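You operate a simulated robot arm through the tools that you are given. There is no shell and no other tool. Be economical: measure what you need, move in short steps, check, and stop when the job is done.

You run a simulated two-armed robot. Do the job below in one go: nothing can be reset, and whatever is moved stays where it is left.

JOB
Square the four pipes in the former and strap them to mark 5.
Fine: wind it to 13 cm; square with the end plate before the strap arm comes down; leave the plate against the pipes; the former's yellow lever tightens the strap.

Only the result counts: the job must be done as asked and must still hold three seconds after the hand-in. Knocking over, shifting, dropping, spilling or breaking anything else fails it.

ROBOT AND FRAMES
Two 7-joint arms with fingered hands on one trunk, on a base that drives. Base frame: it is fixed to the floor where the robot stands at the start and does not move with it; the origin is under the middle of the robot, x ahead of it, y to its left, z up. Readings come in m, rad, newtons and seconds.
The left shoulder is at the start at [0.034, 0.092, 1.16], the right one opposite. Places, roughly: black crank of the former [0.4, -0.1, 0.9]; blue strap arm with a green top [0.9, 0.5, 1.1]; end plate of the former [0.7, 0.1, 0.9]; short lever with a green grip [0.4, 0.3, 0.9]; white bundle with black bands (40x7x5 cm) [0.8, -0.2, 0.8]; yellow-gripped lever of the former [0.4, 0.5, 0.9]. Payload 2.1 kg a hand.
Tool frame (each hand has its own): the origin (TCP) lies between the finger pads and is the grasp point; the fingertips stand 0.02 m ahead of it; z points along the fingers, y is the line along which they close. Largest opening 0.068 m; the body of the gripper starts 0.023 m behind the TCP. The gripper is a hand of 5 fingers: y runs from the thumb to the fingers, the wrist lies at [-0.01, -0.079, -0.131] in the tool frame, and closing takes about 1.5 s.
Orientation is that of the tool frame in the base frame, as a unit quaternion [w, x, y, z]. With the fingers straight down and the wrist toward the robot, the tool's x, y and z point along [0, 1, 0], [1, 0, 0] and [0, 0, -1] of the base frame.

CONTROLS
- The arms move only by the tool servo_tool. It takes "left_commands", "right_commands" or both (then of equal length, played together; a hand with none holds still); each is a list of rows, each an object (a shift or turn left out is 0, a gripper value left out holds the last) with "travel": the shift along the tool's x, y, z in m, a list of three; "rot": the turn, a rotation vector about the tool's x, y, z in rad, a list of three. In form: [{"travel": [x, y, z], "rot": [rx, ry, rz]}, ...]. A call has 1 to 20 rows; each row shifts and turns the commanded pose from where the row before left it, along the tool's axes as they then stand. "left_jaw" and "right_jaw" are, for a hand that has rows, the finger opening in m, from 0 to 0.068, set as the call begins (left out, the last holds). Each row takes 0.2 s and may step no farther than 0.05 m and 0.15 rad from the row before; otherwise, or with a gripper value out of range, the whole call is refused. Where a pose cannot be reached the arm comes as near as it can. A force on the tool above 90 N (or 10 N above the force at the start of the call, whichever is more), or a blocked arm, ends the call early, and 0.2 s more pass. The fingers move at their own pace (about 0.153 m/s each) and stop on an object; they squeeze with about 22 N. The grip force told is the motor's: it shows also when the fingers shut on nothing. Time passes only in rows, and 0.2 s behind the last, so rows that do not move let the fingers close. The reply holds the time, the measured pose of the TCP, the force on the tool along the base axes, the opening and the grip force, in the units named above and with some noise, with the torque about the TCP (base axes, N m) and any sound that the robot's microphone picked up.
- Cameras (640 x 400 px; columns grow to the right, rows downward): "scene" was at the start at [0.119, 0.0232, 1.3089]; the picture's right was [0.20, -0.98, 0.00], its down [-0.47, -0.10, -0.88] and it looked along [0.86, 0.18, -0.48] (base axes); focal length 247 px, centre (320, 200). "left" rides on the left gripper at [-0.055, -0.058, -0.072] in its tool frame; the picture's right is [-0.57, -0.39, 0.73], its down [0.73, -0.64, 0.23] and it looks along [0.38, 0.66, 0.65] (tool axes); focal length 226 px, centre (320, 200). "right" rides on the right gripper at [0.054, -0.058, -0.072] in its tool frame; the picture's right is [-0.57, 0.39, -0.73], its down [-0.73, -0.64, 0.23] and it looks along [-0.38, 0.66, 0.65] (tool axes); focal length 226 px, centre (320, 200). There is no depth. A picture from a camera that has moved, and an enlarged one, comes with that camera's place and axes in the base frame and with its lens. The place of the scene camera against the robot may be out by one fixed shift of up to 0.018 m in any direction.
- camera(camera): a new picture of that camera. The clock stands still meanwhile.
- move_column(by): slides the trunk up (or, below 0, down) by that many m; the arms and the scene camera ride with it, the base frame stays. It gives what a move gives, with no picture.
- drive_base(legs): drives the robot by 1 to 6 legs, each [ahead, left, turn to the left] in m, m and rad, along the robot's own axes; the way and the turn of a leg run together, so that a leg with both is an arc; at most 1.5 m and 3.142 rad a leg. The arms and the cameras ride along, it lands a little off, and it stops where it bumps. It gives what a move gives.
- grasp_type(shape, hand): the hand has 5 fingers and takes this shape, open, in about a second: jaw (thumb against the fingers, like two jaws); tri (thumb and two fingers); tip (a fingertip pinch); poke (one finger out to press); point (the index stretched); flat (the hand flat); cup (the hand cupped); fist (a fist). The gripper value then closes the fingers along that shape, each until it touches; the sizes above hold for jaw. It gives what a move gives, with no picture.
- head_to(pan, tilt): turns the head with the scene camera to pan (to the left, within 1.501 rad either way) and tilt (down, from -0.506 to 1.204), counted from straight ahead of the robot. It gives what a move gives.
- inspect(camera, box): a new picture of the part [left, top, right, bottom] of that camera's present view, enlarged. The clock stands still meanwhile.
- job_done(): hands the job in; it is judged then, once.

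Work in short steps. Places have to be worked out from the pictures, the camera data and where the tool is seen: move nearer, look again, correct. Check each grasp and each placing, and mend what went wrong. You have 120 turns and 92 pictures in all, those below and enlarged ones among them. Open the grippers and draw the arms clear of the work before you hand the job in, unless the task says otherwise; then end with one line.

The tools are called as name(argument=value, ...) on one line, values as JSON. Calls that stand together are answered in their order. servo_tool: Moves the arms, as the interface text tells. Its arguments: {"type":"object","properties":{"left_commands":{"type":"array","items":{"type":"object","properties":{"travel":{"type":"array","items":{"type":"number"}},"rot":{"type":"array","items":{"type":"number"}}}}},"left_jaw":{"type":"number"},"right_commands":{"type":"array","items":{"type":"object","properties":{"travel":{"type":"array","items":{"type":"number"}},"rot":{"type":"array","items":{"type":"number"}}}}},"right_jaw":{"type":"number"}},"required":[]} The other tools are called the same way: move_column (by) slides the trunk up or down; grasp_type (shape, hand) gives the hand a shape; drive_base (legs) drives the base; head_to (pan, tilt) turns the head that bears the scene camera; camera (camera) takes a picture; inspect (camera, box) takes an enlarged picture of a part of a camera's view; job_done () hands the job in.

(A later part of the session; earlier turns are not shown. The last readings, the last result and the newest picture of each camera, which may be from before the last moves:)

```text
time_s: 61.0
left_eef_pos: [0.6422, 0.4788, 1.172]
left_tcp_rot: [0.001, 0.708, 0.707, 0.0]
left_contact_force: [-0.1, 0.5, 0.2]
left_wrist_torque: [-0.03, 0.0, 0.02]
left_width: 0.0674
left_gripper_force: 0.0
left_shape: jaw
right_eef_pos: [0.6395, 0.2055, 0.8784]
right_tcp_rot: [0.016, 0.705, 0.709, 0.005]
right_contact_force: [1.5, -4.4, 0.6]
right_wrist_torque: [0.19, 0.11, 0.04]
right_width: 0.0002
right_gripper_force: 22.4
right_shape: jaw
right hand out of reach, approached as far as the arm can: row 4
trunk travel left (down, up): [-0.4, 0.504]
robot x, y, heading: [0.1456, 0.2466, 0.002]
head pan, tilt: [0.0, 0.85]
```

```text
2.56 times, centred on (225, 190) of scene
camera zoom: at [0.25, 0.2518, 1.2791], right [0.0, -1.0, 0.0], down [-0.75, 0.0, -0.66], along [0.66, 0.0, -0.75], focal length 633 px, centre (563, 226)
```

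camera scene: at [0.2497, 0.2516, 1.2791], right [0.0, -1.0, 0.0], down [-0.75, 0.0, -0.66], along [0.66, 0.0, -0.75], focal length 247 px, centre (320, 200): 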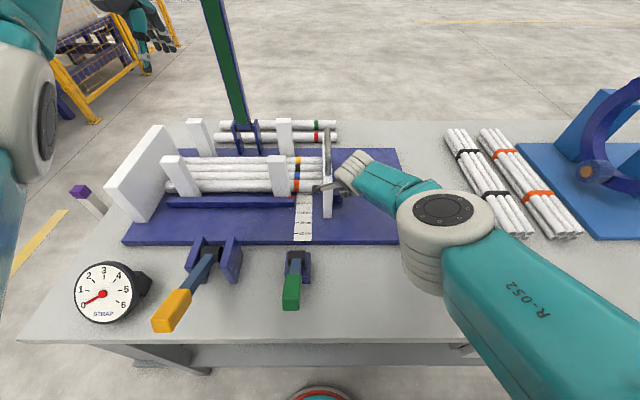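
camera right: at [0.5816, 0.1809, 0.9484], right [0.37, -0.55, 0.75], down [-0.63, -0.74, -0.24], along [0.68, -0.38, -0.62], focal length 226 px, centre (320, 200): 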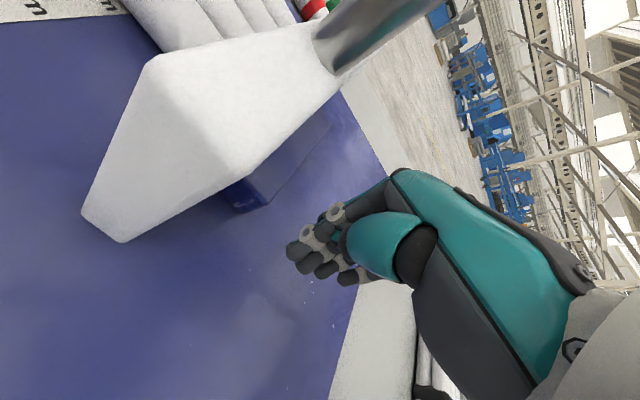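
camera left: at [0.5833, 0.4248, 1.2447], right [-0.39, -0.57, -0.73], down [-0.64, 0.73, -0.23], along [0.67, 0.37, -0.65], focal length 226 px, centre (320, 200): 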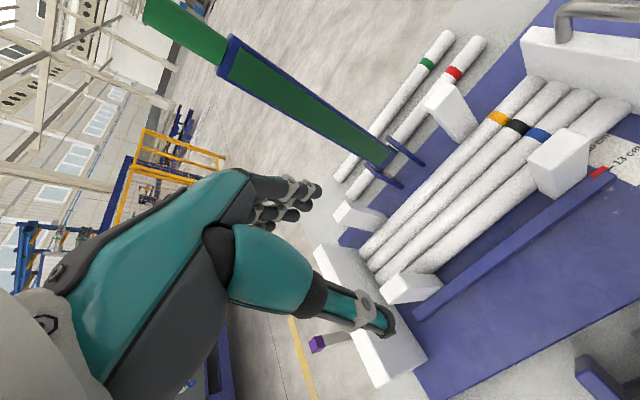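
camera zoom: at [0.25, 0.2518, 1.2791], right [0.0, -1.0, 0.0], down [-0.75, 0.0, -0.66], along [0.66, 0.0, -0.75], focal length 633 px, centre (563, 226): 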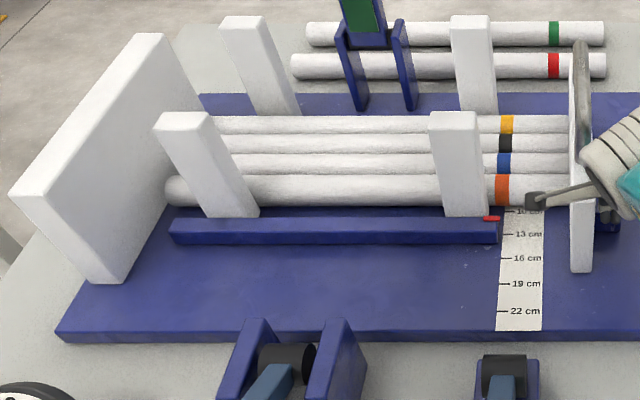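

The plate barely moved; contact force has just begun. I push a little further and watch the force.

servo_tool(right_commands=[{"travel": [0.006, -0.006, 0]}, {"travel": [0.006, 0, 0]}, {"travel": [0.006, 0, 0]}, {}])

inspect(camera="scene", box=[100, 140, 350, 240])

```text
time_s: 62.0
left_eef_pos: [0.6437, 0.472, 1.1731]
left_tcp_rot: [-0.002, 0.71, 0.704, 0.001]
left_contact_force: [0.7, 1.0, 0.8]
left_wrist_torque: [-0.02, 0.06, 0.03]
left_width: 0.0681
left_gripper_force: 0.0
left_shape: jaw
right_eef_pos: [0.6351, 0.2131, 0.8756]
right_tcp_rot: [0.016, 0.711, 0.703, 0.006]
right_contact_force: [5.8, -51.2, 1.4]
right_wrist_torque: [2.16, 0.26, 0.49]
right_width: 0.0
right_gripper_force: 22.1
right_shape: jaw
trunk travel left (down, up): [-0.4, 0.504]
robot x, y, heading: [0.1437, 0.2506, -0.001]
head pan, tilt: [0.0, 0.85]
```

```text
2.56 times, centred on (225, 190) of scene
camera zoom: at [0.2507, 0.2445, 1.279], right [-0.01, -1.0, -0.01], down [-0.75, 0.01, -0.66], along [0.66, 0.0, -0.75], focal length 633 px, centre (563, 226)
```

zoom: 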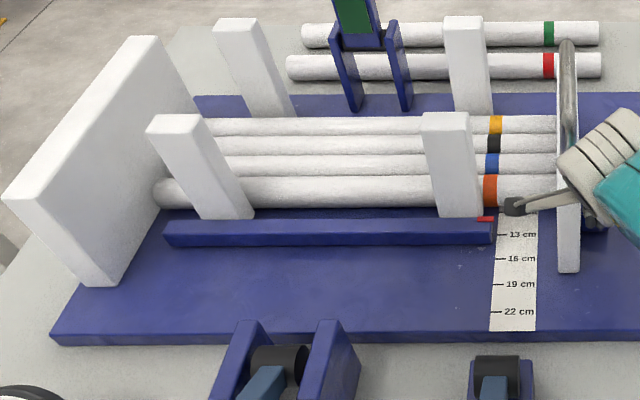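

The push met a solid 51 N: pipes are tight and flush between end wall and plate. I retract the right hand (−y, then up and back) and pull the left hand back as well.

servo_tool(right_commands=[{"travel": [-0.02, 0, 0]}, {"travel": [-0.03, 0, 0]}, {"travel": [0, 0, -0.05]}, {"travel": [0, 0, -0.05]}, {"travel": [0, 0, -0.05]}, {"travel": [0, -0.04, -0.03]}, {"travel": [0, -0.05, 0]}, {"travel": [0, -0.05, 0]}, {"travel": [0, -0.05, 0]}, {}], left_commands=[{}, {"travel": [0, -0.05, 0]}, {"travel": [0, -0.05, 0]}, {"travel": [0, -0.05, 0]}, {"travel": [0, -0.03, 0]}, {}, {}, {}, {}, {}])

head_to(pan=0.3, tilt=0.45)

camera(camera="scene")

```text
time_s: 64.2
left_eef_pos: [0.4639, 0.4797, 1.173]
left_tcp_rot: [0.001, 0.708, 0.706, 0.0]
left_contact_force: [0.2, 0.0, -0.1]
left_wrist_torque: [0.02, 0.03, 0.02]
left_width: 0.0678
left_gripper_force: 0.0
left_shape: jaw
right_eef_pos: [0.4487, 0.1776, 1.0497]
right_tcp_rot: [0.016, 0.707, 0.707, 0.006]
right_contact_force: [0.5, -0.5, 0.5]
right_wrist_torque: [0.01, -0.02, 0.01]
right_width: 0.0
right_gripper_force: 22.1
right_shape: jaw
right hand out of reach, approached as far as the arm can: row 1, 2, 3
trunk travel left (down, up): [-0.4, 0.504]
robot x, y, heading: [0.1427, 0.2498, -0.004]
head pan, tilt: [0.0, 0.85]
```

```text
time_s: 65.0
left_eef_pos: [0.4647, 0.4794, 1.1735]
left_tcp_rot: [0.001, 0.708, 0.706, -0.001]
left_contact_force: [0.5, 0.7, 0.5]
left_wrist_torque: [0.02, 0.01, 0.01]
left_width: 0.0679
left_gripper_force: 0.0
left_shape: jaw
right_eef_pos: [0.4485, 0.1775, 1.0484]
right_tcp_rot: [0.016, 0.706, 0.708, 0.005]
right_contact_force: [0.3, 0.6, 0.2]
right_wrist_torque: [0.0, 0.01, -0.01]
right_width: 0.0
right_gripper_force: 22.0
right_shape: jaw
trunk travel left (down, up): [-0.4, 0.504]
robot x, y, heading: [0.1442, 0.2468, -0.007]
head pan, tilt: [0.3, 0.45]
```

```text
28 pictures are left
camera scene: at [0.2595, 0.2795, 1.3135], right [0.29, -0.96, 0.0], down [-0.42, -0.13, -0.9], along [0.86, 0.26, -0.44], focal length 247 px, centre (320, 200)
```

scene: 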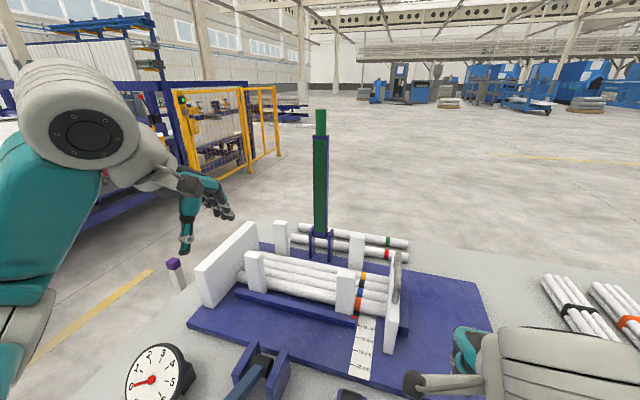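

The strap arm stands upright at about (0.873, 0.465), hinge z≈0.87, top z≈1.25 — out of reach from the front. A stand is at (0.76, 0.97), so I drive well round it to the back of the table, where the floor is free.

drive_base(legs=[[-0.3, 0, 0], [0, 1.35, 0], [1.5, 0, 0], [0.05, 0, 0], [0, 0, 1.571], [0, 0, 1.571]])

```text
time_s: 88.6
left_eef_pos: [1.0893, 1.3097, 1.1741]
left_tcp_rot: [0.001, -0.706, 0.708, 0.001]
left_contact_force: [-0.5, 0.0, -0.6]
left_wrist_torque: [0.02, 0.01, 0.01]
left_width: 0.0679
left_gripper_force: 0.1
left_shape: jaw
right_eef_pos: [1.1034, 1.6104, 1.0495]
right_tcp_rot: [0.005, 0.709, -0.705, -0.016]
right_contact_force: [-0.3, 0.7, 0.8]
right_wrist_torque: [0.05, 0.01, -0.03]
right_width: 0.0
right_gripper_force: 22.2
right_shape: jaw
trunk travel left (down, up): [-0.4, 0.504]
robot x, y, heading: [1.4128, 1.5364, 3.139]
head pan, tilt: [0.3, 0.45]
```

I drive along the back to put the left hand in line with the strap arm (y≈0.465).

drive_base(legs=[[0, 0.84, 0], [0.1, 0, 0]])

head_to(pan=0.2, tilt=0.6)

camera(camera="scene")

```text
time_s: 93.8
left_eef_pos: [0.9962, 0.4544, 1.1745]
left_tcp_rot: [-0.001, 0.711, -0.703, 0.0]
left_contact_force: [-0.8, -0.7, 0.2]
left_wrist_torque: [0.0, 0.02, -0.02]
left_width: 0.0679
left_gripper_force: 0.1
left_shape: jaw
right_eef_pos: [1.0073, 0.757, 1.0488]
right_tcp_rot: [0.006, 0.714, -0.7, -0.015]
right_contact_force: [0.1, -0.6, -0.8]
right_wrist_torque: [-0.02, -0.02, 0.03]
right_width: 0.0
right_gripper_force: 21.6
right_shape: jaw
trunk travel left (down, up): [-0.4, 0.504]
robot x, y, heading: [1.3164, 0.6906, -3.129]
head pan, tilt: [0.3, 0.45]
```

```text
time_s: 94.5
left_eef_pos: [0.9969, 0.4561, 1.1727]
left_tcp_rot: [-0.001, 0.71, -0.704, 0.0]
left_contact_force: [0.1, 0.5, -0.5]
left_wrist_torque: [0.0, 0.03, 0.02]
left_width: 0.0679
left_gripper_force: 0.0
left_shape: jaw
right_eef_pos: [1.0069, 0.7557, 1.0484]
right_tcp_rot: [0.004, 0.714, -0.7, -0.016]
right_contact_force: [0.3, -0.1, 0.6]
right_wrist_torque: [0.01, 0.01, 0.0]
right_width: 0.0
right_gripper_force: 21.9
right_shape: jaw
trunk travel left (down, up): [-0.4, 0.504]
robot x, y, heading: [1.3129, 0.6932, -3.129]
head pan, tilt: [0.201, 0.6]
```

```text
27 pictures are left
camera scene: at [1.1998, 0.6768, 1.3001], right [-0.21, 0.98, 0.0], down [0.55, 0.12, -0.83], along [-0.81, -0.17, -0.56], focal length 247 px, centre (320, 200)
```

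scene: 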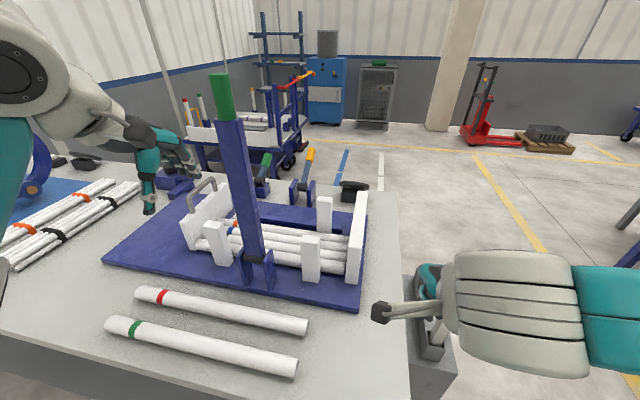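

Arm confirmed at (0.873, 0.471). I close the left hand and swing it to point forward.

servo_tool(left_commands=[{"rot": [-0.143, 0, 0], "travel": [-0.012, 0, 0]}, {"rot": [-0.143, 0, 0]}, {"rot": [-0.143, 0, 0]}, {"rot": [-0.143, 0, 0]}, {"rot": [-0.143, 0, 0]}, {"rot": [-0.143, 0, 0]}, {"rot": [-0.143, 0, 0]}, {"rot": [-0.143, 0, 0]}, {"rot": [-0.143, 0, 0]}, {"rot": [-0.143, 0, 0]}, {"rot": [-0.143, 0, 0]}, {}], left_jaw=0.0)

camera(camera="scene")

```text
time_s: 97.1
left_eef_pos: [0.979, 0.4549, 1.1799]
left_tcp_rot: [0.504, 0.503, -0.496, -0.497]
left_contact_force: [0.3, 0.3, -0.4]
left_wrist_torque: [0.0, -0.06, 0.0]
left_width: 0.0
left_gripper_force: 21.6
left_shape: jaw
left hand out of reach, approached as far as the arm can: row 5, 6, 7
right_eef_pos: [1.0081, 0.7564, 1.0495]
right_tcp_rot: [0.005, 0.714, -0.7, -0.016]
right_contact_force: [0.3, 0.9, 0.3]
right_wrist_torque: [-0.03, 0.02, 0.01]
right_width: 0.0002
right_gripper_force: 21.9
right_shape: jaw
trunk travel left (down, up): [-0.4, 0.504]
robot x, y, heading: [1.3186, 0.6923, -3.126]
head pan, tilt: [0.201, 0.6]
```

```text
26 pictures are left
camera scene: at [1.1998, 0.6769, 1.3], right [-0.21, 0.98, 0.0], down [0.55, 0.12, -0.82], along [-0.81, -0.17, -0.57], focal length 247 px, centre (320, 200)
```

scene: 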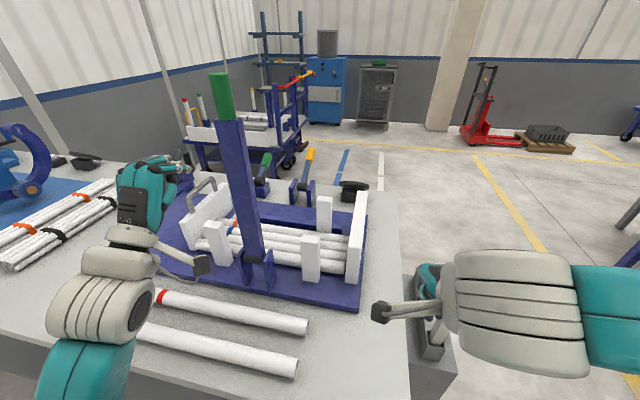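

Hand points forward, 1.5 cm to the side. I correct and push the arm forward in steps.

servo_tool(left_commands=[{"travel": [-0.015, 0, 0.03]}, {"travel": [0, 0, 0.03]}, {"travel": [0, 0, 0.02]}, {"travel": [0, 0, 0.02]}, {"travel": [0, 0, 0.02]}, {"travel": [0, 0, 0.02]}, {"travel": [0, 0, 0.02]}, {}])

camera(camera="scene")

```text
time_s: 98.9
left_eef_pos: [0.8169, 0.469, 1.1795]
left_tcp_rot: [0.503, 0.503, -0.497, -0.497]
left_contact_force: [1.2, 0.7, 0.3]
left_wrist_torque: [-0.01, -0.01, 0.03]
left_width: 0.0002
left_gripper_force: 22.0
left_shape: jaw
right_eef_pos: [1.0084, 0.7564, 1.0488]
right_tcp_rot: [0.006, 0.714, -0.7, -0.016]
right_contact_force: [-0.1, 0.3, 0.3]
right_wrist_torque: [0.0, -0.03, -0.01]
right_width: 0.0
right_gripper_force: 22.0
right_shape: jaw
trunk travel left (down, up): [-0.4, 0.504]
robot x, y, heading: [1.3134, 0.6922, -3.135]
head pan, tilt: [0.201, 0.6]
```

```text
25 pictures are left
camera scene: at [1.1998, 0.6769, 1.3], right [-0.21, 0.98, 0.0], down [0.55, 0.12, -0.82], along [-0.81, -0.17, -0.57], focal length 247 px, centre (320, 200)
```

scene: 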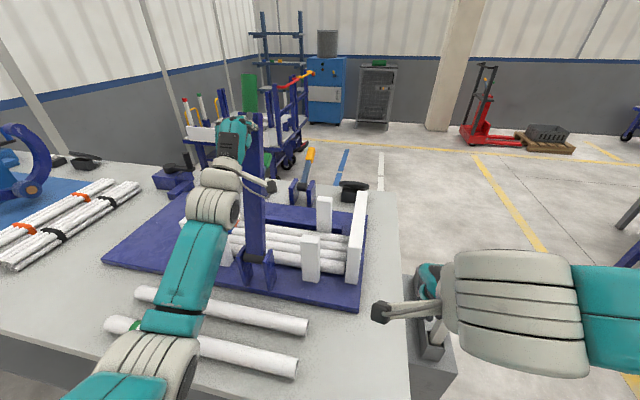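

The arm tilts with very little force. I keep pushing.

servo_tool(left_commands=[{"travel": [0, 0, 0.02]}, {"travel": [0, 0, 0.02]}, {"travel": [0, 0, 0.02]}, {"travel": [0, 0, 0.02]}, {"travel": [0, 0, 0.02]}, {"travel": [0, 0, 0.02]}, {}])

camera(camera="scene")

```text
time_s: 100.5
left_eef_pos: [0.742, 0.4687, 1.182]
left_tcp_rot: [0.503, 0.503, -0.496, -0.497]
left_contact_force: [-0.5, 0.0, 0.1]
left_wrist_torque: [0.02, 0.02, -0.01]
left_width: 0.0
left_gripper_force: 21.5
left_shape: jaw
left hand out of reach, approached as far as the arm can: row 4, 5, 6
right_eef_pos: [1.0076, 0.7567, 1.0498]
right_tcp_rot: [0.006, 0.714, -0.7, -0.016]
right_contact_force: [-1.0, 0.5, 0.2]
right_wrist_torque: [0.01, 0.0, -0.02]
right_width: 0.0
right_gripper_force: 22.3
right_shape: jaw
trunk travel left (down, up): [-0.4, 0.504]
robot x, y, heading: [1.3192, 0.6936, -3.128]
head pan, tilt: [0.201, 0.6]
```

```text
24 pictures are left
camera scene: at [1.1997, 0.6769, 1.3], right [-0.21, 0.98, 0.0], down [0.55, 0.12, -0.82], along [-0.81, -0.17, -0.57], focal length 247 px, centre (320, 200)
```

scene: 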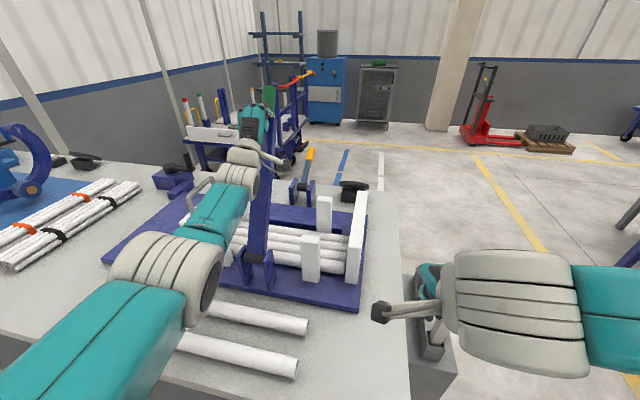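

Reach limit at tilt ≈26°. I drive 6 cm ahead to tilt it further.

drive_base(legs=[[0.06, 0, 0]])

servo_tool(left_commands=[{"travel": [0, 0, -0.04]}, {"travel": [0, 0, -0.05]}, {}, {}])

camera(camera="scene")

```text
time_s: 101.5
left_eef_pos: [0.6806, 0.4691, 1.1808]
left_tcp_rot: [0.503, 0.503, -0.497, -0.497]
left_contact_force: [0.3, 0.3, -0.4]
left_wrist_torque: [0.0, 0.01, -0.02]
left_width: 0.0002
left_gripper_force: 21.7
left_shape: jaw
right_eef_pos: [0.9456, 0.7563, 1.0489]
right_tcp_rot: [0.006, 0.714, -0.7, -0.016]
right_contact_force: [-0.2, -0.2, -0.2]
right_wrist_torque: [0.03, -0.01, 0.03]
right_width: 0.0004
right_gripper_force: 22.2
right_shape: jaw
trunk travel left (down, up): [-0.4, 0.504]
robot x, y, heading: [1.2546, 0.694, -3.126]
head pan, tilt: [0.201, 0.6]
```

```text
time_s: 102.5
left_eef_pos: [0.7712, 0.4687, 1.1836]
left_tcp_rot: [0.503, 0.503, -0.497, -0.497]
left_contact_force: [0.3, -0.4, -0.8]
left_wrist_torque: [0.02, 0.0, 0.0]
left_width: 0.0002
left_gripper_force: 21.8
left_shape: jaw
right_eef_pos: [0.9461, 0.7558, 1.0494]
right_tcp_rot: [0.005, 0.714, -0.7, -0.015]
right_contact_force: [-0.4, -0.4, 0.1]
right_wrist_torque: [-0.01, 0.01, 0.02]
right_width: 0.0
right_gripper_force: 21.9
right_shape: jaw
trunk travel left (down, up): [-0.4, 0.504]
robot x, y, heading: [1.2544, 0.6896, -3.13]
head pan, tilt: [0.201, 0.6]
```

```text
23 pictures are left
camera scene: at [1.1383, 0.6761, 1.3], right [-0.21, 0.98, 0.0], down [0.55, 0.12, -0.82], along [-0.81, -0.17, -0.57], focal length 247 px, centre (320, 200)
```

scene: 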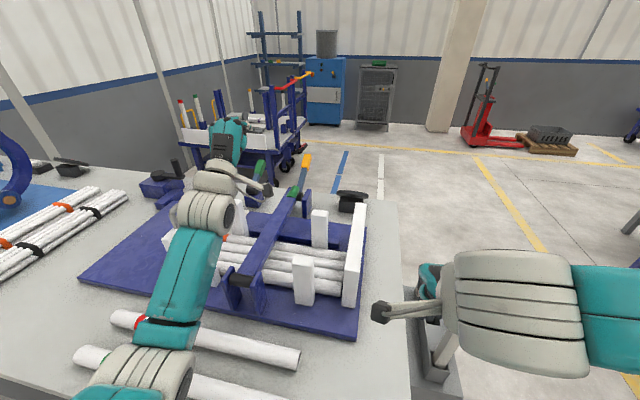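

The arm has come down over the pipes. I check with a zoom.

inspect(camera="scene", box=[150, 140, 390, 330])

```text
2.11 times, centred on (270, 235) of scene
camera zoom: at [1.1383, 0.6761, 1.3], right [-0.21, 0.98, 0.0], down [0.55, 0.12, -0.82], along [-0.81, -0.17, -0.57], focal length 520 px, centre (425, 126)
```

zoom: 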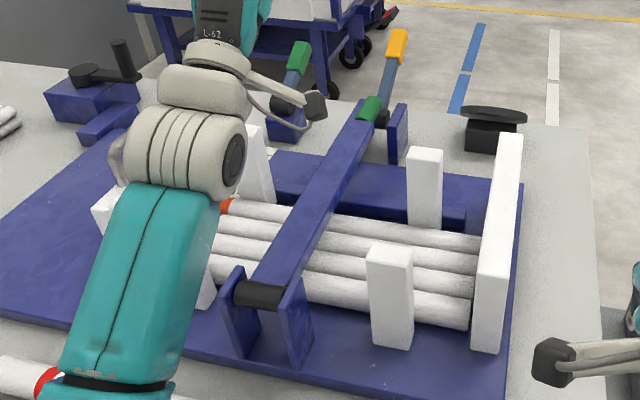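

The strap arm lies across the pipes with its end in the front fork. I retract the left hand, turn it down again, and drive back round to the front.

servo_tool(left_commands=[{"travel": [0, 0, -0.05]}, {"travel": [0, 0, -0.05]}, {"travel": [0, 0, -0.05]}, {"rot": [0.143, 0, 0]}, {"rot": [0.143, 0, 0]}, {"rot": [0.143, 0, 0]}, {"rot": [0.143, 0, 0]}, {"rot": [0.143, 0, 0]}, {"rot": [0.143, 0, 0]}, {"rot": [0.143, 0, 0]}, {"rot": [0.143, 0, 0]}, {"rot": [0.143, 0, 0]}, {"rot": [0.143, 0, 0]}, {"rot": [0.143, 0, 0]}, {}])

drive_base(legs=[[-0.16, 0, 0], [0, -0.86, 0], [0, 0, 1.571], [0, 0, 1.571], [-1.5, 0, 0], [-0.06, 0, 0]])

```text
time_s: 105.7
left_eef_pos: [0.9097, 0.4653, 1.1805]
left_tcp_rot: [-0.002, 0.712, -0.703, 0.0]
left_contact_force: [-0.3, -1.0, 0.4]
left_wrist_torque: [0.03, 0.02, 0.02]
left_width: 0.0001
left_gripper_force: 22.5
left_shape: jaw
left hand out of reach, approached as far as the arm can: row 5, 6
right_eef_pos: [0.9462, 0.7568, 1.0493]
right_tcp_rot: [0.005, 0.714, -0.7, -0.016]
right_contact_force: [-0.5, 0.5, 0.3]
right_wrist_torque: [0.03, 0.02, 0.01]
right_width: 0.0
right_gripper_force: 22.0
right_shape: jaw
trunk travel left (down, up): [-0.4, 0.504]
robot x, y, heading: [1.2527, 0.6898, -3.128]
head pan, tilt: [0.201, 0.6]
```

```text
time_s: 126.5
left_eef_pos: [0.2108, 1.817, 1.1804]
left_tcp_rot: [0.001, 0.715, 0.699, -0.001]
left_contact_force: [0.0, 0.1, 1.1]
left_wrist_torque: [-0.03, 0.0, -0.04]
left_width: 0.0002
left_gripper_force: 22.3
left_shape: jaw
right_eef_pos: [0.1644, 1.5296, 1.0506]
right_tcp_rot: [0.015, 0.713, 0.701, 0.005]
right_contact_force: [-0.4, 0.6, -0.4]
right_wrist_torque: [0.04, 0.0, 0.0]
right_width: 0.0002
right_gripper_force: 21.8
right_shape: jaw
trunk travel left (down, up): [-0.4, 0.504]
robot x, y, heading: [-0.1431, 1.6052, -0.023]
head pan, tilt: [0.201, 0.6]
```

Back in front on the left. I drive right to y≈0.35 and forward, then look.

drive_base(legs=[[0, 0, 0.022], [0, -1.22, 0], [0.24, 0, 0]])

head_to(pan=0.2, tilt=0.85)

camera(camera="scene")

camera(camera="left")

```text
time_s: 134.4
left_eef_pos: [0.4571, 0.6203, 1.1798]
left_tcp_rot: [0.0, 0.7, 0.714, -0.001]
left_contact_force: [0.5, 0.0, 0.5]
left_wrist_torque: [0.02, 0.01, 0.0]
left_width: 0.0
left_gripper_force: 21.9
left_shape: jaw
right_eef_pos: [0.4213, 0.3276, 1.0489]
right_tcp_rot: [0.016, 0.698, 0.716, 0.006]
right_contact_force: [-0.4, 0.2, 1.1]
right_wrist_torque: [-0.01, -0.01, -0.02]
right_width: 0.0003
right_gripper_force: 21.6
right_shape: jaw
trunk travel left (down, up): [-0.4, 0.504]
robot x, y, heading: [0.1122, 0.3934, 0.022]
head pan, tilt: [0.201, 0.6]
```

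```text
time_s: 135.2
left_eef_pos: [0.4563, 0.6209, 1.1799]
left_tcp_rot: [0.001, 0.7, 0.715, -0.001]
left_contact_force: [0.5, 0.2, -0.4]
left_wrist_torque: [-0.02, 0.01, -0.01]
left_width: 0.0001
left_gripper_force: 22.1
left_shape: jaw
right_eef_pos: [0.4216, 0.3299, 1.0496]
right_tcp_rot: [0.017, 0.698, 0.716, 0.005]
right_contact_force: [-0.8, 0.6, -0.4]
right_wrist_torque: [-0.06, 0.01, 0.01]
right_width: 0.0
right_gripper_force: 21.4
right_shape: jaw
trunk travel left (down, up): [-0.4, 0.504]
robot x, y, heading: [0.1149, 0.3907, 0.017]
head pan, tilt: [0.201, 0.85]
```

```text
21 pictures are left
camera scene: at [0.2198, 0.4143, 1.2792], right [0.22, -0.98, 0.0], down [-0.73, -0.16, -0.66], along [0.64, 0.14, -0.75], focal length 247 px, centre (320, 200)
```

scene: 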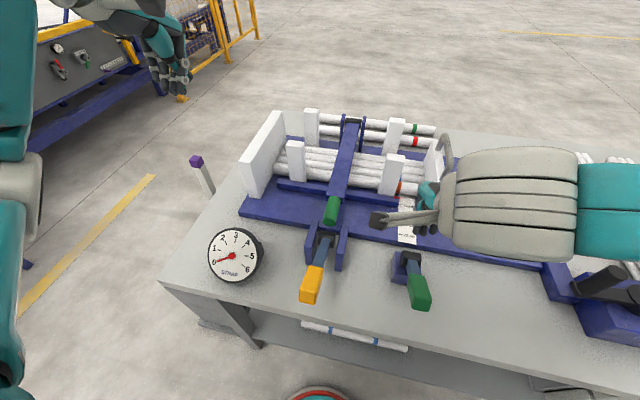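

```text
20 pictures are left
camera left: at [0.3989, 0.5649, 1.2518], right [-0.38, -0.57, -0.73], down [-0.65, 0.72, -0.23], along [0.66, 0.39, -0.65], focal length 226 px, centre (320, 200)
```

left: 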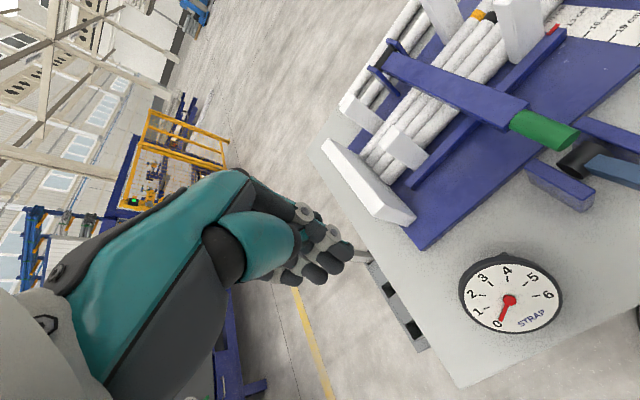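

Arm is down at the fork, gauge at 0. The yellow grip is at ≈(0.364, 0.458, 0.91), hub (0.496, 0.46, 0.84), so the lever points at me 28° upward. I bring the left hand over the grip and look closely.

servo_tool(left_commands=[{"travel": [-0.034, -0.018, 0.02]}, {"travel": [-0.034, -0.018, 0.03]}, {"travel": [-0.034, -0.018, 0.03]}, {"travel": [-0.034, -0.018, 0.03]}, {"travel": [-0.027, -0.016, 0.03]}, {}])

camera(camera="left")

inspect(camera="scene", box=[190, 180, 380, 310])

```text
time_s: 136.6
left_eef_pos: [0.3813, 0.4494, 1.0428]
left_tcp_rot: [0.001, 0.7, 0.714, 0.0]
left_contact_force: [-0.1, 0.2, -0.1]
left_wrist_torque: [-0.02, 0.0, -0.02]
left_width: 0.0
left_gripper_force: 22.1
left_shape: jaw
left hand out of reach, approached as far as the arm can: row 5
right_eef_pos: [0.4227, 0.3293, 1.0486]
right_tcp_rot: [0.017, 0.698, 0.716, 0.006]
right_contact_force: [-0.4, 0.1, -0.3]
right_wrist_torque: [0.0, 0.03, -0.02]
right_width: 0.0
right_gripper_force: 21.8
right_shape: jaw
trunk travel left (down, up): [-0.4, 0.504]
robot x, y, heading: [0.1101, 0.3939, 0.021]
head pan, tilt: [0.201, 0.85]
```

```text
19 pictures are left
camera left: at [0.3237, 0.3949, 1.114], right [-0.38, -0.57, -0.73], down [-0.65, 0.72, -0.23], along [0.66, 0.39, -0.65], focal length 226 px, centre (320, 200)
```

left: 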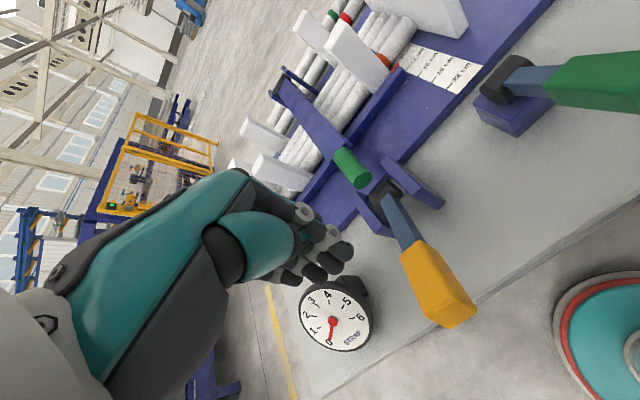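

```text
3.08 times, centred on (285, 245) of scene
camera zoom: at [0.2198, 0.4142, 1.2791], right [0.22, -0.98, 0.0], down [-0.73, -0.16, -0.66], along [0.64, 0.14, -0.75], focal length 761 px, centre (428, 62)
```

zoom: 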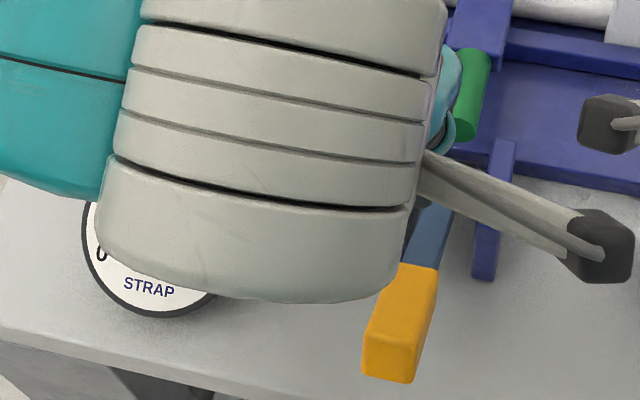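

Consistent. I back the base off 8 cm for comfort and set the closed fingers above the grip's outer part.

drive_base(legs=[[-0.08, 0, 0]])

servo_tool(left_commands=[{"travel": [0.012, 0.03, 0.02]}, {"travel": [0, 0.022, 0.03]}, {"travel": [0, 0, 0.02]}, {}])

camera(camera="left")

```text
time_s: 137.6
left_eef_pos: [0.3022, 0.449, 1.0426]
left_tcp_rot: [0.0, 0.7, 0.715, -0.001]
left_contact_force: [0.1, -0.1, -1.3]
left_wrist_torque: [0.01, -0.04, -0.01]
left_width: 0.0
left_gripper_force: 21.5
left_shape: jaw
right_eef_pos: [0.3425, 0.3293, 1.0491]
right_tcp_rot: [0.016, 0.698, 0.716, 0.005]
right_contact_force: [-0.2, -0.1, -0.4]
right_wrist_torque: [-0.01, 0.03, -0.02]
right_width: 0.0
right_gripper_force: 22.5
right_shape: jaw
trunk travel left (down, up): [-0.4, 0.504]
robot x, y, heading: [0.036, 0.3891, 0.019]
head pan, tilt: [0.201, 0.85]
```

```text
time_s: 138.6
left_eef_pos: [0.3526, 0.4619, 0.9717]
left_tcp_rot: [0.001, 0.701, 0.713, -0.001]
left_contact_force: [-0.5, 0.0, 0.2]
left_wrist_torque: [0.03, -0.03, -0.01]
left_width: 0.0002
left_gripper_force: 21.7
left_shape: jaw
right_eef_pos: [0.3415, 0.3275, 1.0495]
right_tcp_rot: [0.017, 0.697, 0.717, 0.004]
right_contact_force: [-0.2, -0.1, 0.2]
right_wrist_torque: [0.03, -0.03, -0.01]
right_width: 0.0
right_gripper_force: 22.0
right_shape: jaw
trunk travel left (down, up): [-0.4, 0.504]
robot x, y, heading: [0.0335, 0.3914, 0.016]
head pan, tilt: [0.201, 0.85]
```

```text
17 pictures are left
camera left: at [0.2945, 0.4068, 1.0435], right [-0.38, -0.57, -0.73], down [-0.66, 0.72, -0.23], along [0.66, 0.39, -0.65], focal length 226 px, centre (320, 200)
```

left: 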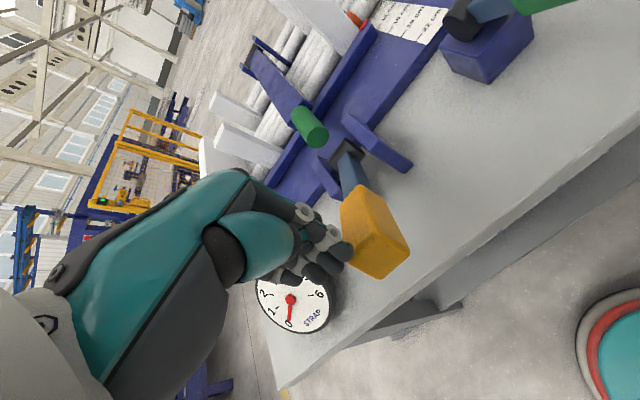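

Fingers are right above the grip and the gauge is in view. I press down in small steps.

servo_tool(left_commands=[{"travel": [0, 0, 0.01]}, {"travel": [0, 0, 0.01]}, {"travel": [0, 0, 0.01]}, {"travel": [0, 0, 0.01]}, {}])

camera(camera="left")

```text
time_s: 139.8
left_eef_pos: [0.3518, 0.4615, 0.9317]
left_tcp_rot: [0.001, 0.699, 0.715, -0.001]
left_contact_force: [-0.4, 0.0, 2.2]
left_wrist_torque: [-0.02, 0.04, 0.03]
left_width: 0.0
left_gripper_force: 22.3
left_shape: jaw
right_eef_pos: [0.3421, 0.3282, 1.0486]
right_tcp_rot: [0.016, 0.698, 0.716, 0.006]
right_contact_force: [0.5, 0.2, 0.3]
right_wrist_torque: [-0.01, 0.02, 0.01]
right_width: 0.0003
right_gripper_force: 21.9
right_shape: jaw
trunk travel left (down, up): [-0.4, 0.504]
robot x, y, heading: [0.0321, 0.3908, 0.022]
head pan, tilt: [0.201, 0.85]
```

```text
16 pictures are left
camera left: at [0.2947, 0.4071, 1.0039], right [-0.38, -0.57, -0.73], down [-0.66, 0.72, -0.23], along [0.66, 0.39, -0.65], focal length 226 px, centre (320, 200)
```

left: 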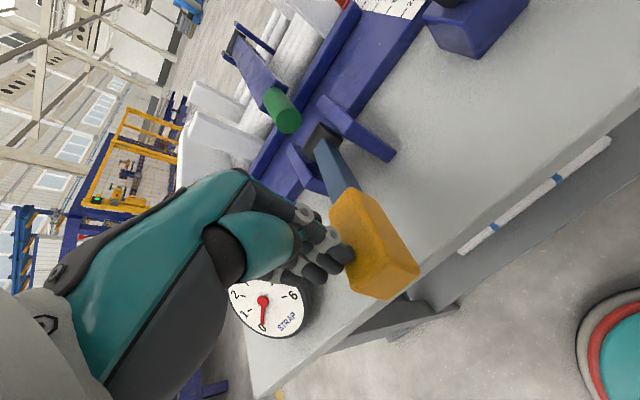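

Light contact now. I press further and watch force and gauge.

servo_tool(left_commands=[{"travel": [0, 0, 0.01]}, {"travel": [0, 0, 0.01]}, {"travel": [0, 0, 0.01]}, {}])

camera(camera="left")

```text
time_s: 140.8
left_eef_pos: [0.3524, 0.4623, 0.9022]
left_tcp_rot: [0.0, 0.7, 0.714, -0.001]
left_contact_force: [-0.9, -0.2, 3.7]
left_wrist_torque: [0.02, 0.07, -0.04]
left_width: 0.0
left_gripper_force: 21.5
left_shape: jaw
right_eef_pos: [0.3415, 0.3285, 1.0505]
right_tcp_rot: [0.016, 0.697, 0.717, 0.006]
right_contact_force: [-0.4, 0.4, 0.3]
right_wrist_torque: [0.0, -0.04, -0.01]
right_width: 0.0
right_gripper_force: 22.1
right_shape: jaw
trunk travel left (down, up): [-0.4, 0.504]
robot x, y, heading: [0.0339, 0.3896, 0.027]
head pan, tilt: [0.201, 0.85]
```

```text
15 pictures are left
camera left: at [0.2955, 0.4066, 0.9743], right [-0.38, -0.58, -0.73], down [-0.66, 0.72, -0.23], along [0.66, 0.39, -0.65], focal length 226 px, centre (320, 200)
```

left: 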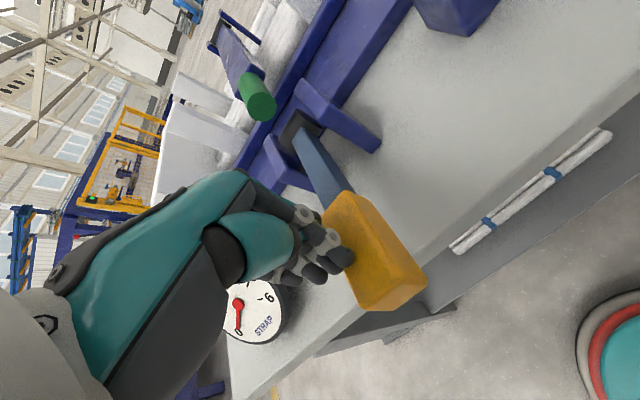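

inspect(camera="left", box=[215, 270, 305, 350])

inspect(camera="scene", box=[190, 180, 380, 310])

```text
5.00 times, centred on (260, 310) of left
camera zoom: at [0.2955, 0.4066, 0.9743], right [-0.38, -0.58, -0.73], down [-0.66, 0.72, -0.23], along [0.66, 0.39, -0.65], focal length 1130 px, centre (620, -350)
```

zoom: 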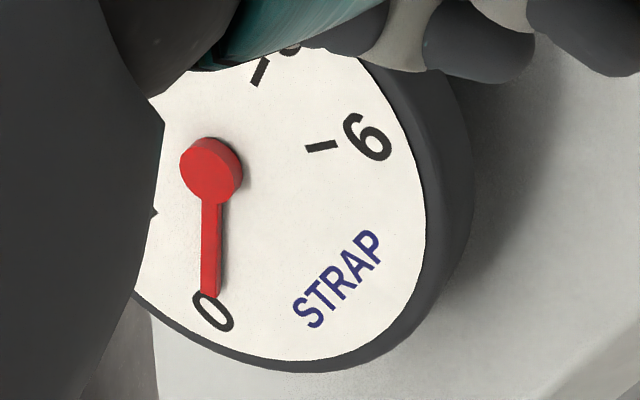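

```text
3.08 times, centred on (285, 245) of scene
camera zoom: at [0.1394, 0.4128, 1.2792], right [0.22, -0.98, 0.0], down [-0.73, -0.16, -0.66], along [0.64, 0.14, -0.75], focal length 761 px, centre (428, 62)
```

zoom: 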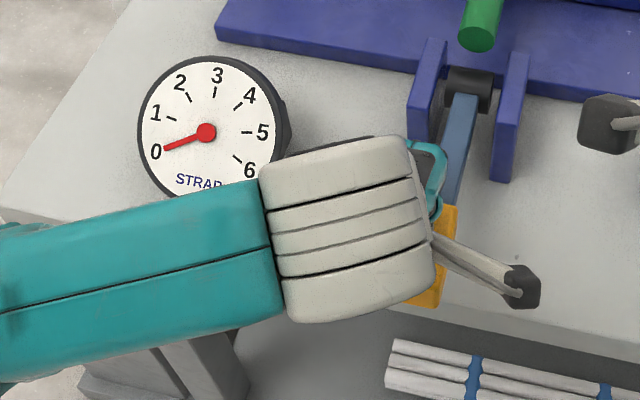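

The gauge still reads 0 after ~20° of downward stroke at ~4 N. I press further toward the lower stop.

servo_tool(left_commands=[{"travel": [0, 0, 0.01]}, {"travel": [0, 0, 0.01]}, {"travel": [0, 0, 0.01]}, {"travel": [0, 0, 0.01]}, {}])

inspect(camera="scene", box=[190, 180, 380, 310])

```text
time_s: 142.0
left_eef_pos: [0.3532, 0.4607, 0.8632]
left_tcp_rot: [0.001, 0.7, 0.714, 0.0]
left_contact_force: [-0.3, 5.7, 13.3]
left_wrist_torque: [0.06, -0.05, 0.09]
left_width: 0.0
left_gripper_force: 22.2
left_shape: jaw
right_eef_pos: [0.3417, 0.3288, 1.0492]
right_tcp_rot: [0.016, 0.697, 0.717, 0.006]
right_contact_force: [0.1, 0.0, -0.8]
right_wrist_torque: [-0.01, 0.01, 0.02]
right_width: 0.0
right_gripper_force: 22.2
right_shape: jaw
trunk travel left (down, up): [-0.4, 0.504]
robot x, y, heading: [0.0353, 0.3892, 0.014]
head pan, tilt: [0.201, 0.85]
```

```text
3.08 times, centred on (285, 245) of scene
camera zoom: at [0.1388, 0.4133, 1.2793], right [0.22, -0.98, 0.0], down [-0.73, -0.17, -0.66], along [0.64, 0.14, -0.75], focal length 761 px, centre (428, 62)
```

zoom: 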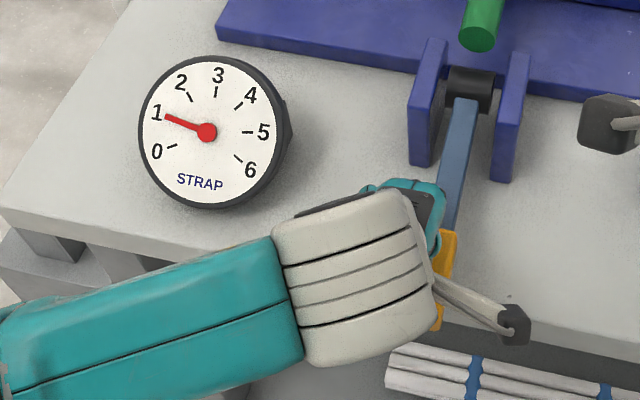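

The gauge jumped to 1: a ratchet stroke. I raise the hand and see whether the lever returns by itself.

servo_tool(left_commands=[{"travel": [0, 0, -0.03]}, {"travel": [0, 0, -0.04]}, {"travel": [0, 0, -0.04]}, {}, {}])

inspect(camera="scene", box=[190, 180, 380, 310])

```text
time_s: 143.2
left_eef_pos: [0.3531, 0.4618, 0.9725]
left_tcp_rot: [-0.001, 0.699, 0.715, -0.001]
left_contact_force: [-0.8, -0.3, -0.2]
left_wrist_torque: [0.0, 0.01, -0.03]
left_width: 0.0002
left_gripper_force: 21.8
left_shape: jaw
right_eef_pos: [0.3424, 0.3291, 1.0488]
right_tcp_rot: [0.016, 0.697, 0.717, 0.005]
right_contact_force: [-0.3, -0.7, 0.4]
right_wrist_torque: [-0.02, -0.03, 0.04]
right_width: 0.0001
right_gripper_force: 22.2
right_shape: jaw
trunk travel left (down, up): [-0.4, 0.504]
robot x, y, heading: [0.0318, 0.3904, 0.02]
head pan, tilt: [0.201, 0.85]
```

```text
3.08 times, centred on (285, 245) of scene
camera zoom: at [0.1397, 0.4127, 1.2791], right [0.22, -0.98, 0.0], down [-0.73, -0.16, -0.66], along [0.64, 0.14, -0.75], focal length 761 px, centre (428, 62)
```

zoom: 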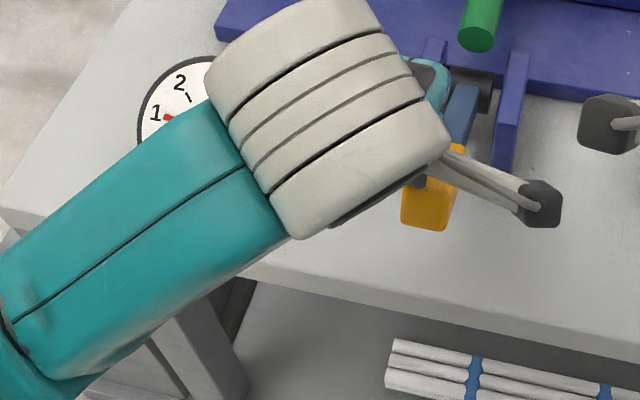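

The lever springs back and the gauge keeps 1. I repeat the same stroke and read at the bottom.

servo_tool(left_commands=[{"travel": [0, 0, 0.02]}, {"travel": [0, 0, 0.02]}, {"travel": [0, 0, 0.02]}, {"travel": [0, 0, 0.02]}, {"travel": [0, 0, 0.01]}, {"travel": [0, 0, 0.01]}, {"travel": [0, 0, 0.01]}, {}])

inspect(camera="scene", box=[190, 180, 380, 310])

```text
time_s: 145.0
left_eef_pos: [0.353, 0.46, 0.8633]
left_tcp_rot: [0.002, 0.7, 0.714, 0.0]
left_contact_force: [-1.8, 5.4, 14.3]
left_wrist_torque: [0.07, -0.08, 0.14]
left_width: 0.0
left_gripper_force: 22.4
left_shape: jaw
right_eef_pos: [0.3408, 0.3282, 1.0484]
right_tcp_rot: [0.017, 0.697, 0.717, 0.005]
right_contact_force: [-0.5, -0.3, 0.4]
right_wrist_torque: [-0.01, 0.0, 0.01]
right_width: 0.0002
right_gripper_force: 21.2
right_shape: jaw
trunk travel left (down, up): [-0.4, 0.504]
robot x, y, heading: [0.0321, 0.3909, 0.021]
head pan, tilt: [0.201, 0.85]
```

```text
3.08 times, centred on (285, 245) of scene
camera zoom: at [0.1386, 0.4133, 1.2793], right [0.22, -0.98, 0.0], down [-0.73, -0.17, -0.66], along [0.64, 0.14, -0.75], focal length 761 px, centre (428, 62)
```

zoom: 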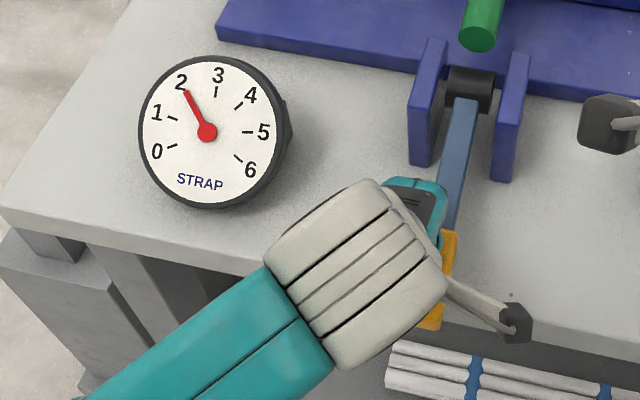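

One stroke per mark: now 2. I do two more identical strokes (one call), then read.

servo_tool(left_commands=[{"travel": [0, 0, -0.03]}, {"travel": [0, 0, -0.04]}, {"travel": [0, 0, -0.04]}, {}, {}, {"travel": [0, 0, 0.02]}, {"travel": [0, 0, 0.02]}, {"travel": [0, 0, 0.02]}, {"travel": [0, 0, 0.02]}, {"travel": [0, 0, 0.01]}, {"travel": [0, 0, 0.01]}, {"travel": [0, 0, 0.01]}, {}])

servo_tool(left_commands=[{"travel": [0, 0, -0.03]}, {"travel": [0, 0, -0.04]}, {"travel": [0, 0, -0.04]}, {}, {}, {"travel": [0, 0, 0.02]}, {"travel": [0, 0, 0.02]}, {"travel": [0, 0, 0.02]}, {"travel": [0, 0, 0.02]}, {"travel": [0, 0, 0.01]}, {"travel": [0, 0, 0.01]}, {"travel": [0, 0, 0.01]}, {}])

inspect(camera="scene", box=[190, 180, 380, 310])

```text
time_s: 147.8
left_eef_pos: [0.3548, 0.4618, 0.8623]
left_tcp_rot: [0.001, 0.7, 0.714, 0.0]
left_contact_force: [-0.5, 4.2, 9.8]
left_wrist_torque: [0.01, -0.07, 0.12]
left_width: 0.0001
left_gripper_force: 22.0
left_shape: jaw
right_eef_pos: [0.3432, 0.3272, 1.05]
right_tcp_rot: [0.016, 0.698, 0.716, 0.007]
right_contact_force: [-0.2, -0.8, 0.1]
right_wrist_torque: [-0.04, -0.02, 0.01]
right_width: 0.0
right_gripper_force: 21.7
right_shape: jaw
trunk travel left (down, up): [-0.4, 0.504]
robot x, y, heading: [0.0324, 0.3881, 0.019]
head pan, tilt: [0.201, 0.85]
```

```text
time_s: 150.6
left_eef_pos: [0.3534, 0.4615, 0.8619]
left_tcp_rot: [0.001, 0.7, 0.714, -0.001]
left_contact_force: [-1.7, 4.1, 7.2]
left_wrist_torque: [0.07, -0.12, 0.09]
left_width: 0.0
left_gripper_force: 22.0
left_shape: jaw
right_eef_pos: [0.3422, 0.3283, 1.0487]
right_tcp_rot: [0.016, 0.697, 0.717, 0.005]
right_contact_force: [0.2, 0.6, 0.0]
right_wrist_torque: [-0.02, 0.03, 0.03]
right_width: 0.0
right_gripper_force: 22.7
right_shape: jaw
trunk travel left (down, up): [-0.4, 0.504]
robot x, y, heading: [0.0293, 0.3885, 0.026]
head pan, tilt: [0.201, 0.85]
```

```text
3.08 times, centred on (285, 245) of scene
camera zoom: at [0.139, 0.4132, 1.2792], right [0.22, -0.98, 0.0], down [-0.73, -0.17, -0.66], along [0.64, 0.14, -0.75], focal length 761 px, centre (428, 62)
```

zoom: 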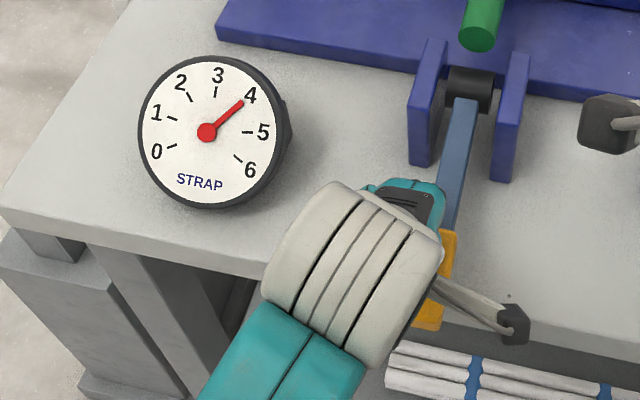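

The gauge shows 4. One last stroke.

servo_tool(left_commands=[{"travel": [0, 0, -0.03]}, {"travel": [0, 0, -0.04]}, {"travel": [0, 0, -0.04]}, {}, {}, {"travel": [0, 0, 0.02]}, {"travel": [0, 0, 0.02]}, {"travel": [0, 0, 0.02]}, {"travel": [0, 0, 0.02]}, {"travel": [0, 0, 0.01]}, {"travel": [0, 0, 0.01]}, {"travel": [0, 0, 0.01]}, {}])

inspect(camera="scene", box=[190, 180, 380, 310])

```text
time_s: 153.4
left_eef_pos: [0.3522, 0.4619, 0.863]
left_tcp_rot: [0.0, 0.7, 0.714, 0.0]
left_contact_force: [-2.2, 1.7, 5.8]
left_wrist_torque: [0.04, -0.09, 0.06]
left_width: 0.0
left_gripper_force: 22.1
left_shape: jaw
right_eef_pos: [0.342, 0.3274, 1.0493]
right_tcp_rot: [0.016, 0.698, 0.716, 0.006]
right_contact_force: [0.1, 0.1, -0.1]
right_wrist_torque: [-0.01, 0.0, 0.0]
right_width: 0.0
right_gripper_force: 22.6
right_shape: jaw
trunk travel left (down, up): [-0.4, 0.504]
robot x, y, heading: [0.0332, 0.3868, 0.026]
head pan, tilt: [0.201, 0.85]
```

```text
3.08 times, centred on (285, 245) of scene
camera zoom: at [0.1391, 0.4129, 1.2792], right [0.22, -0.98, 0.0], down [-0.73, -0.16, -0.66], along [0.64, 0.14, -0.75], focal length 761 px, centre (428, 62)
```

zoom: 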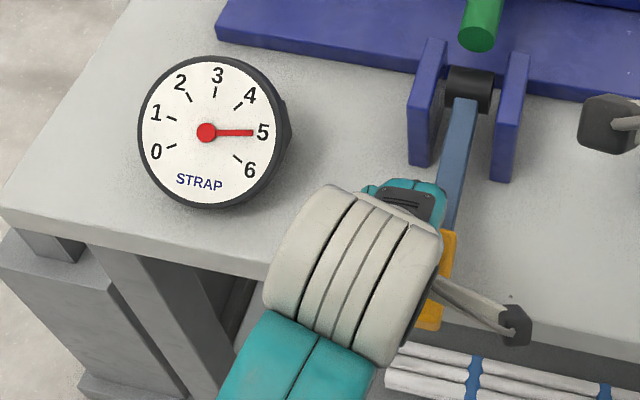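

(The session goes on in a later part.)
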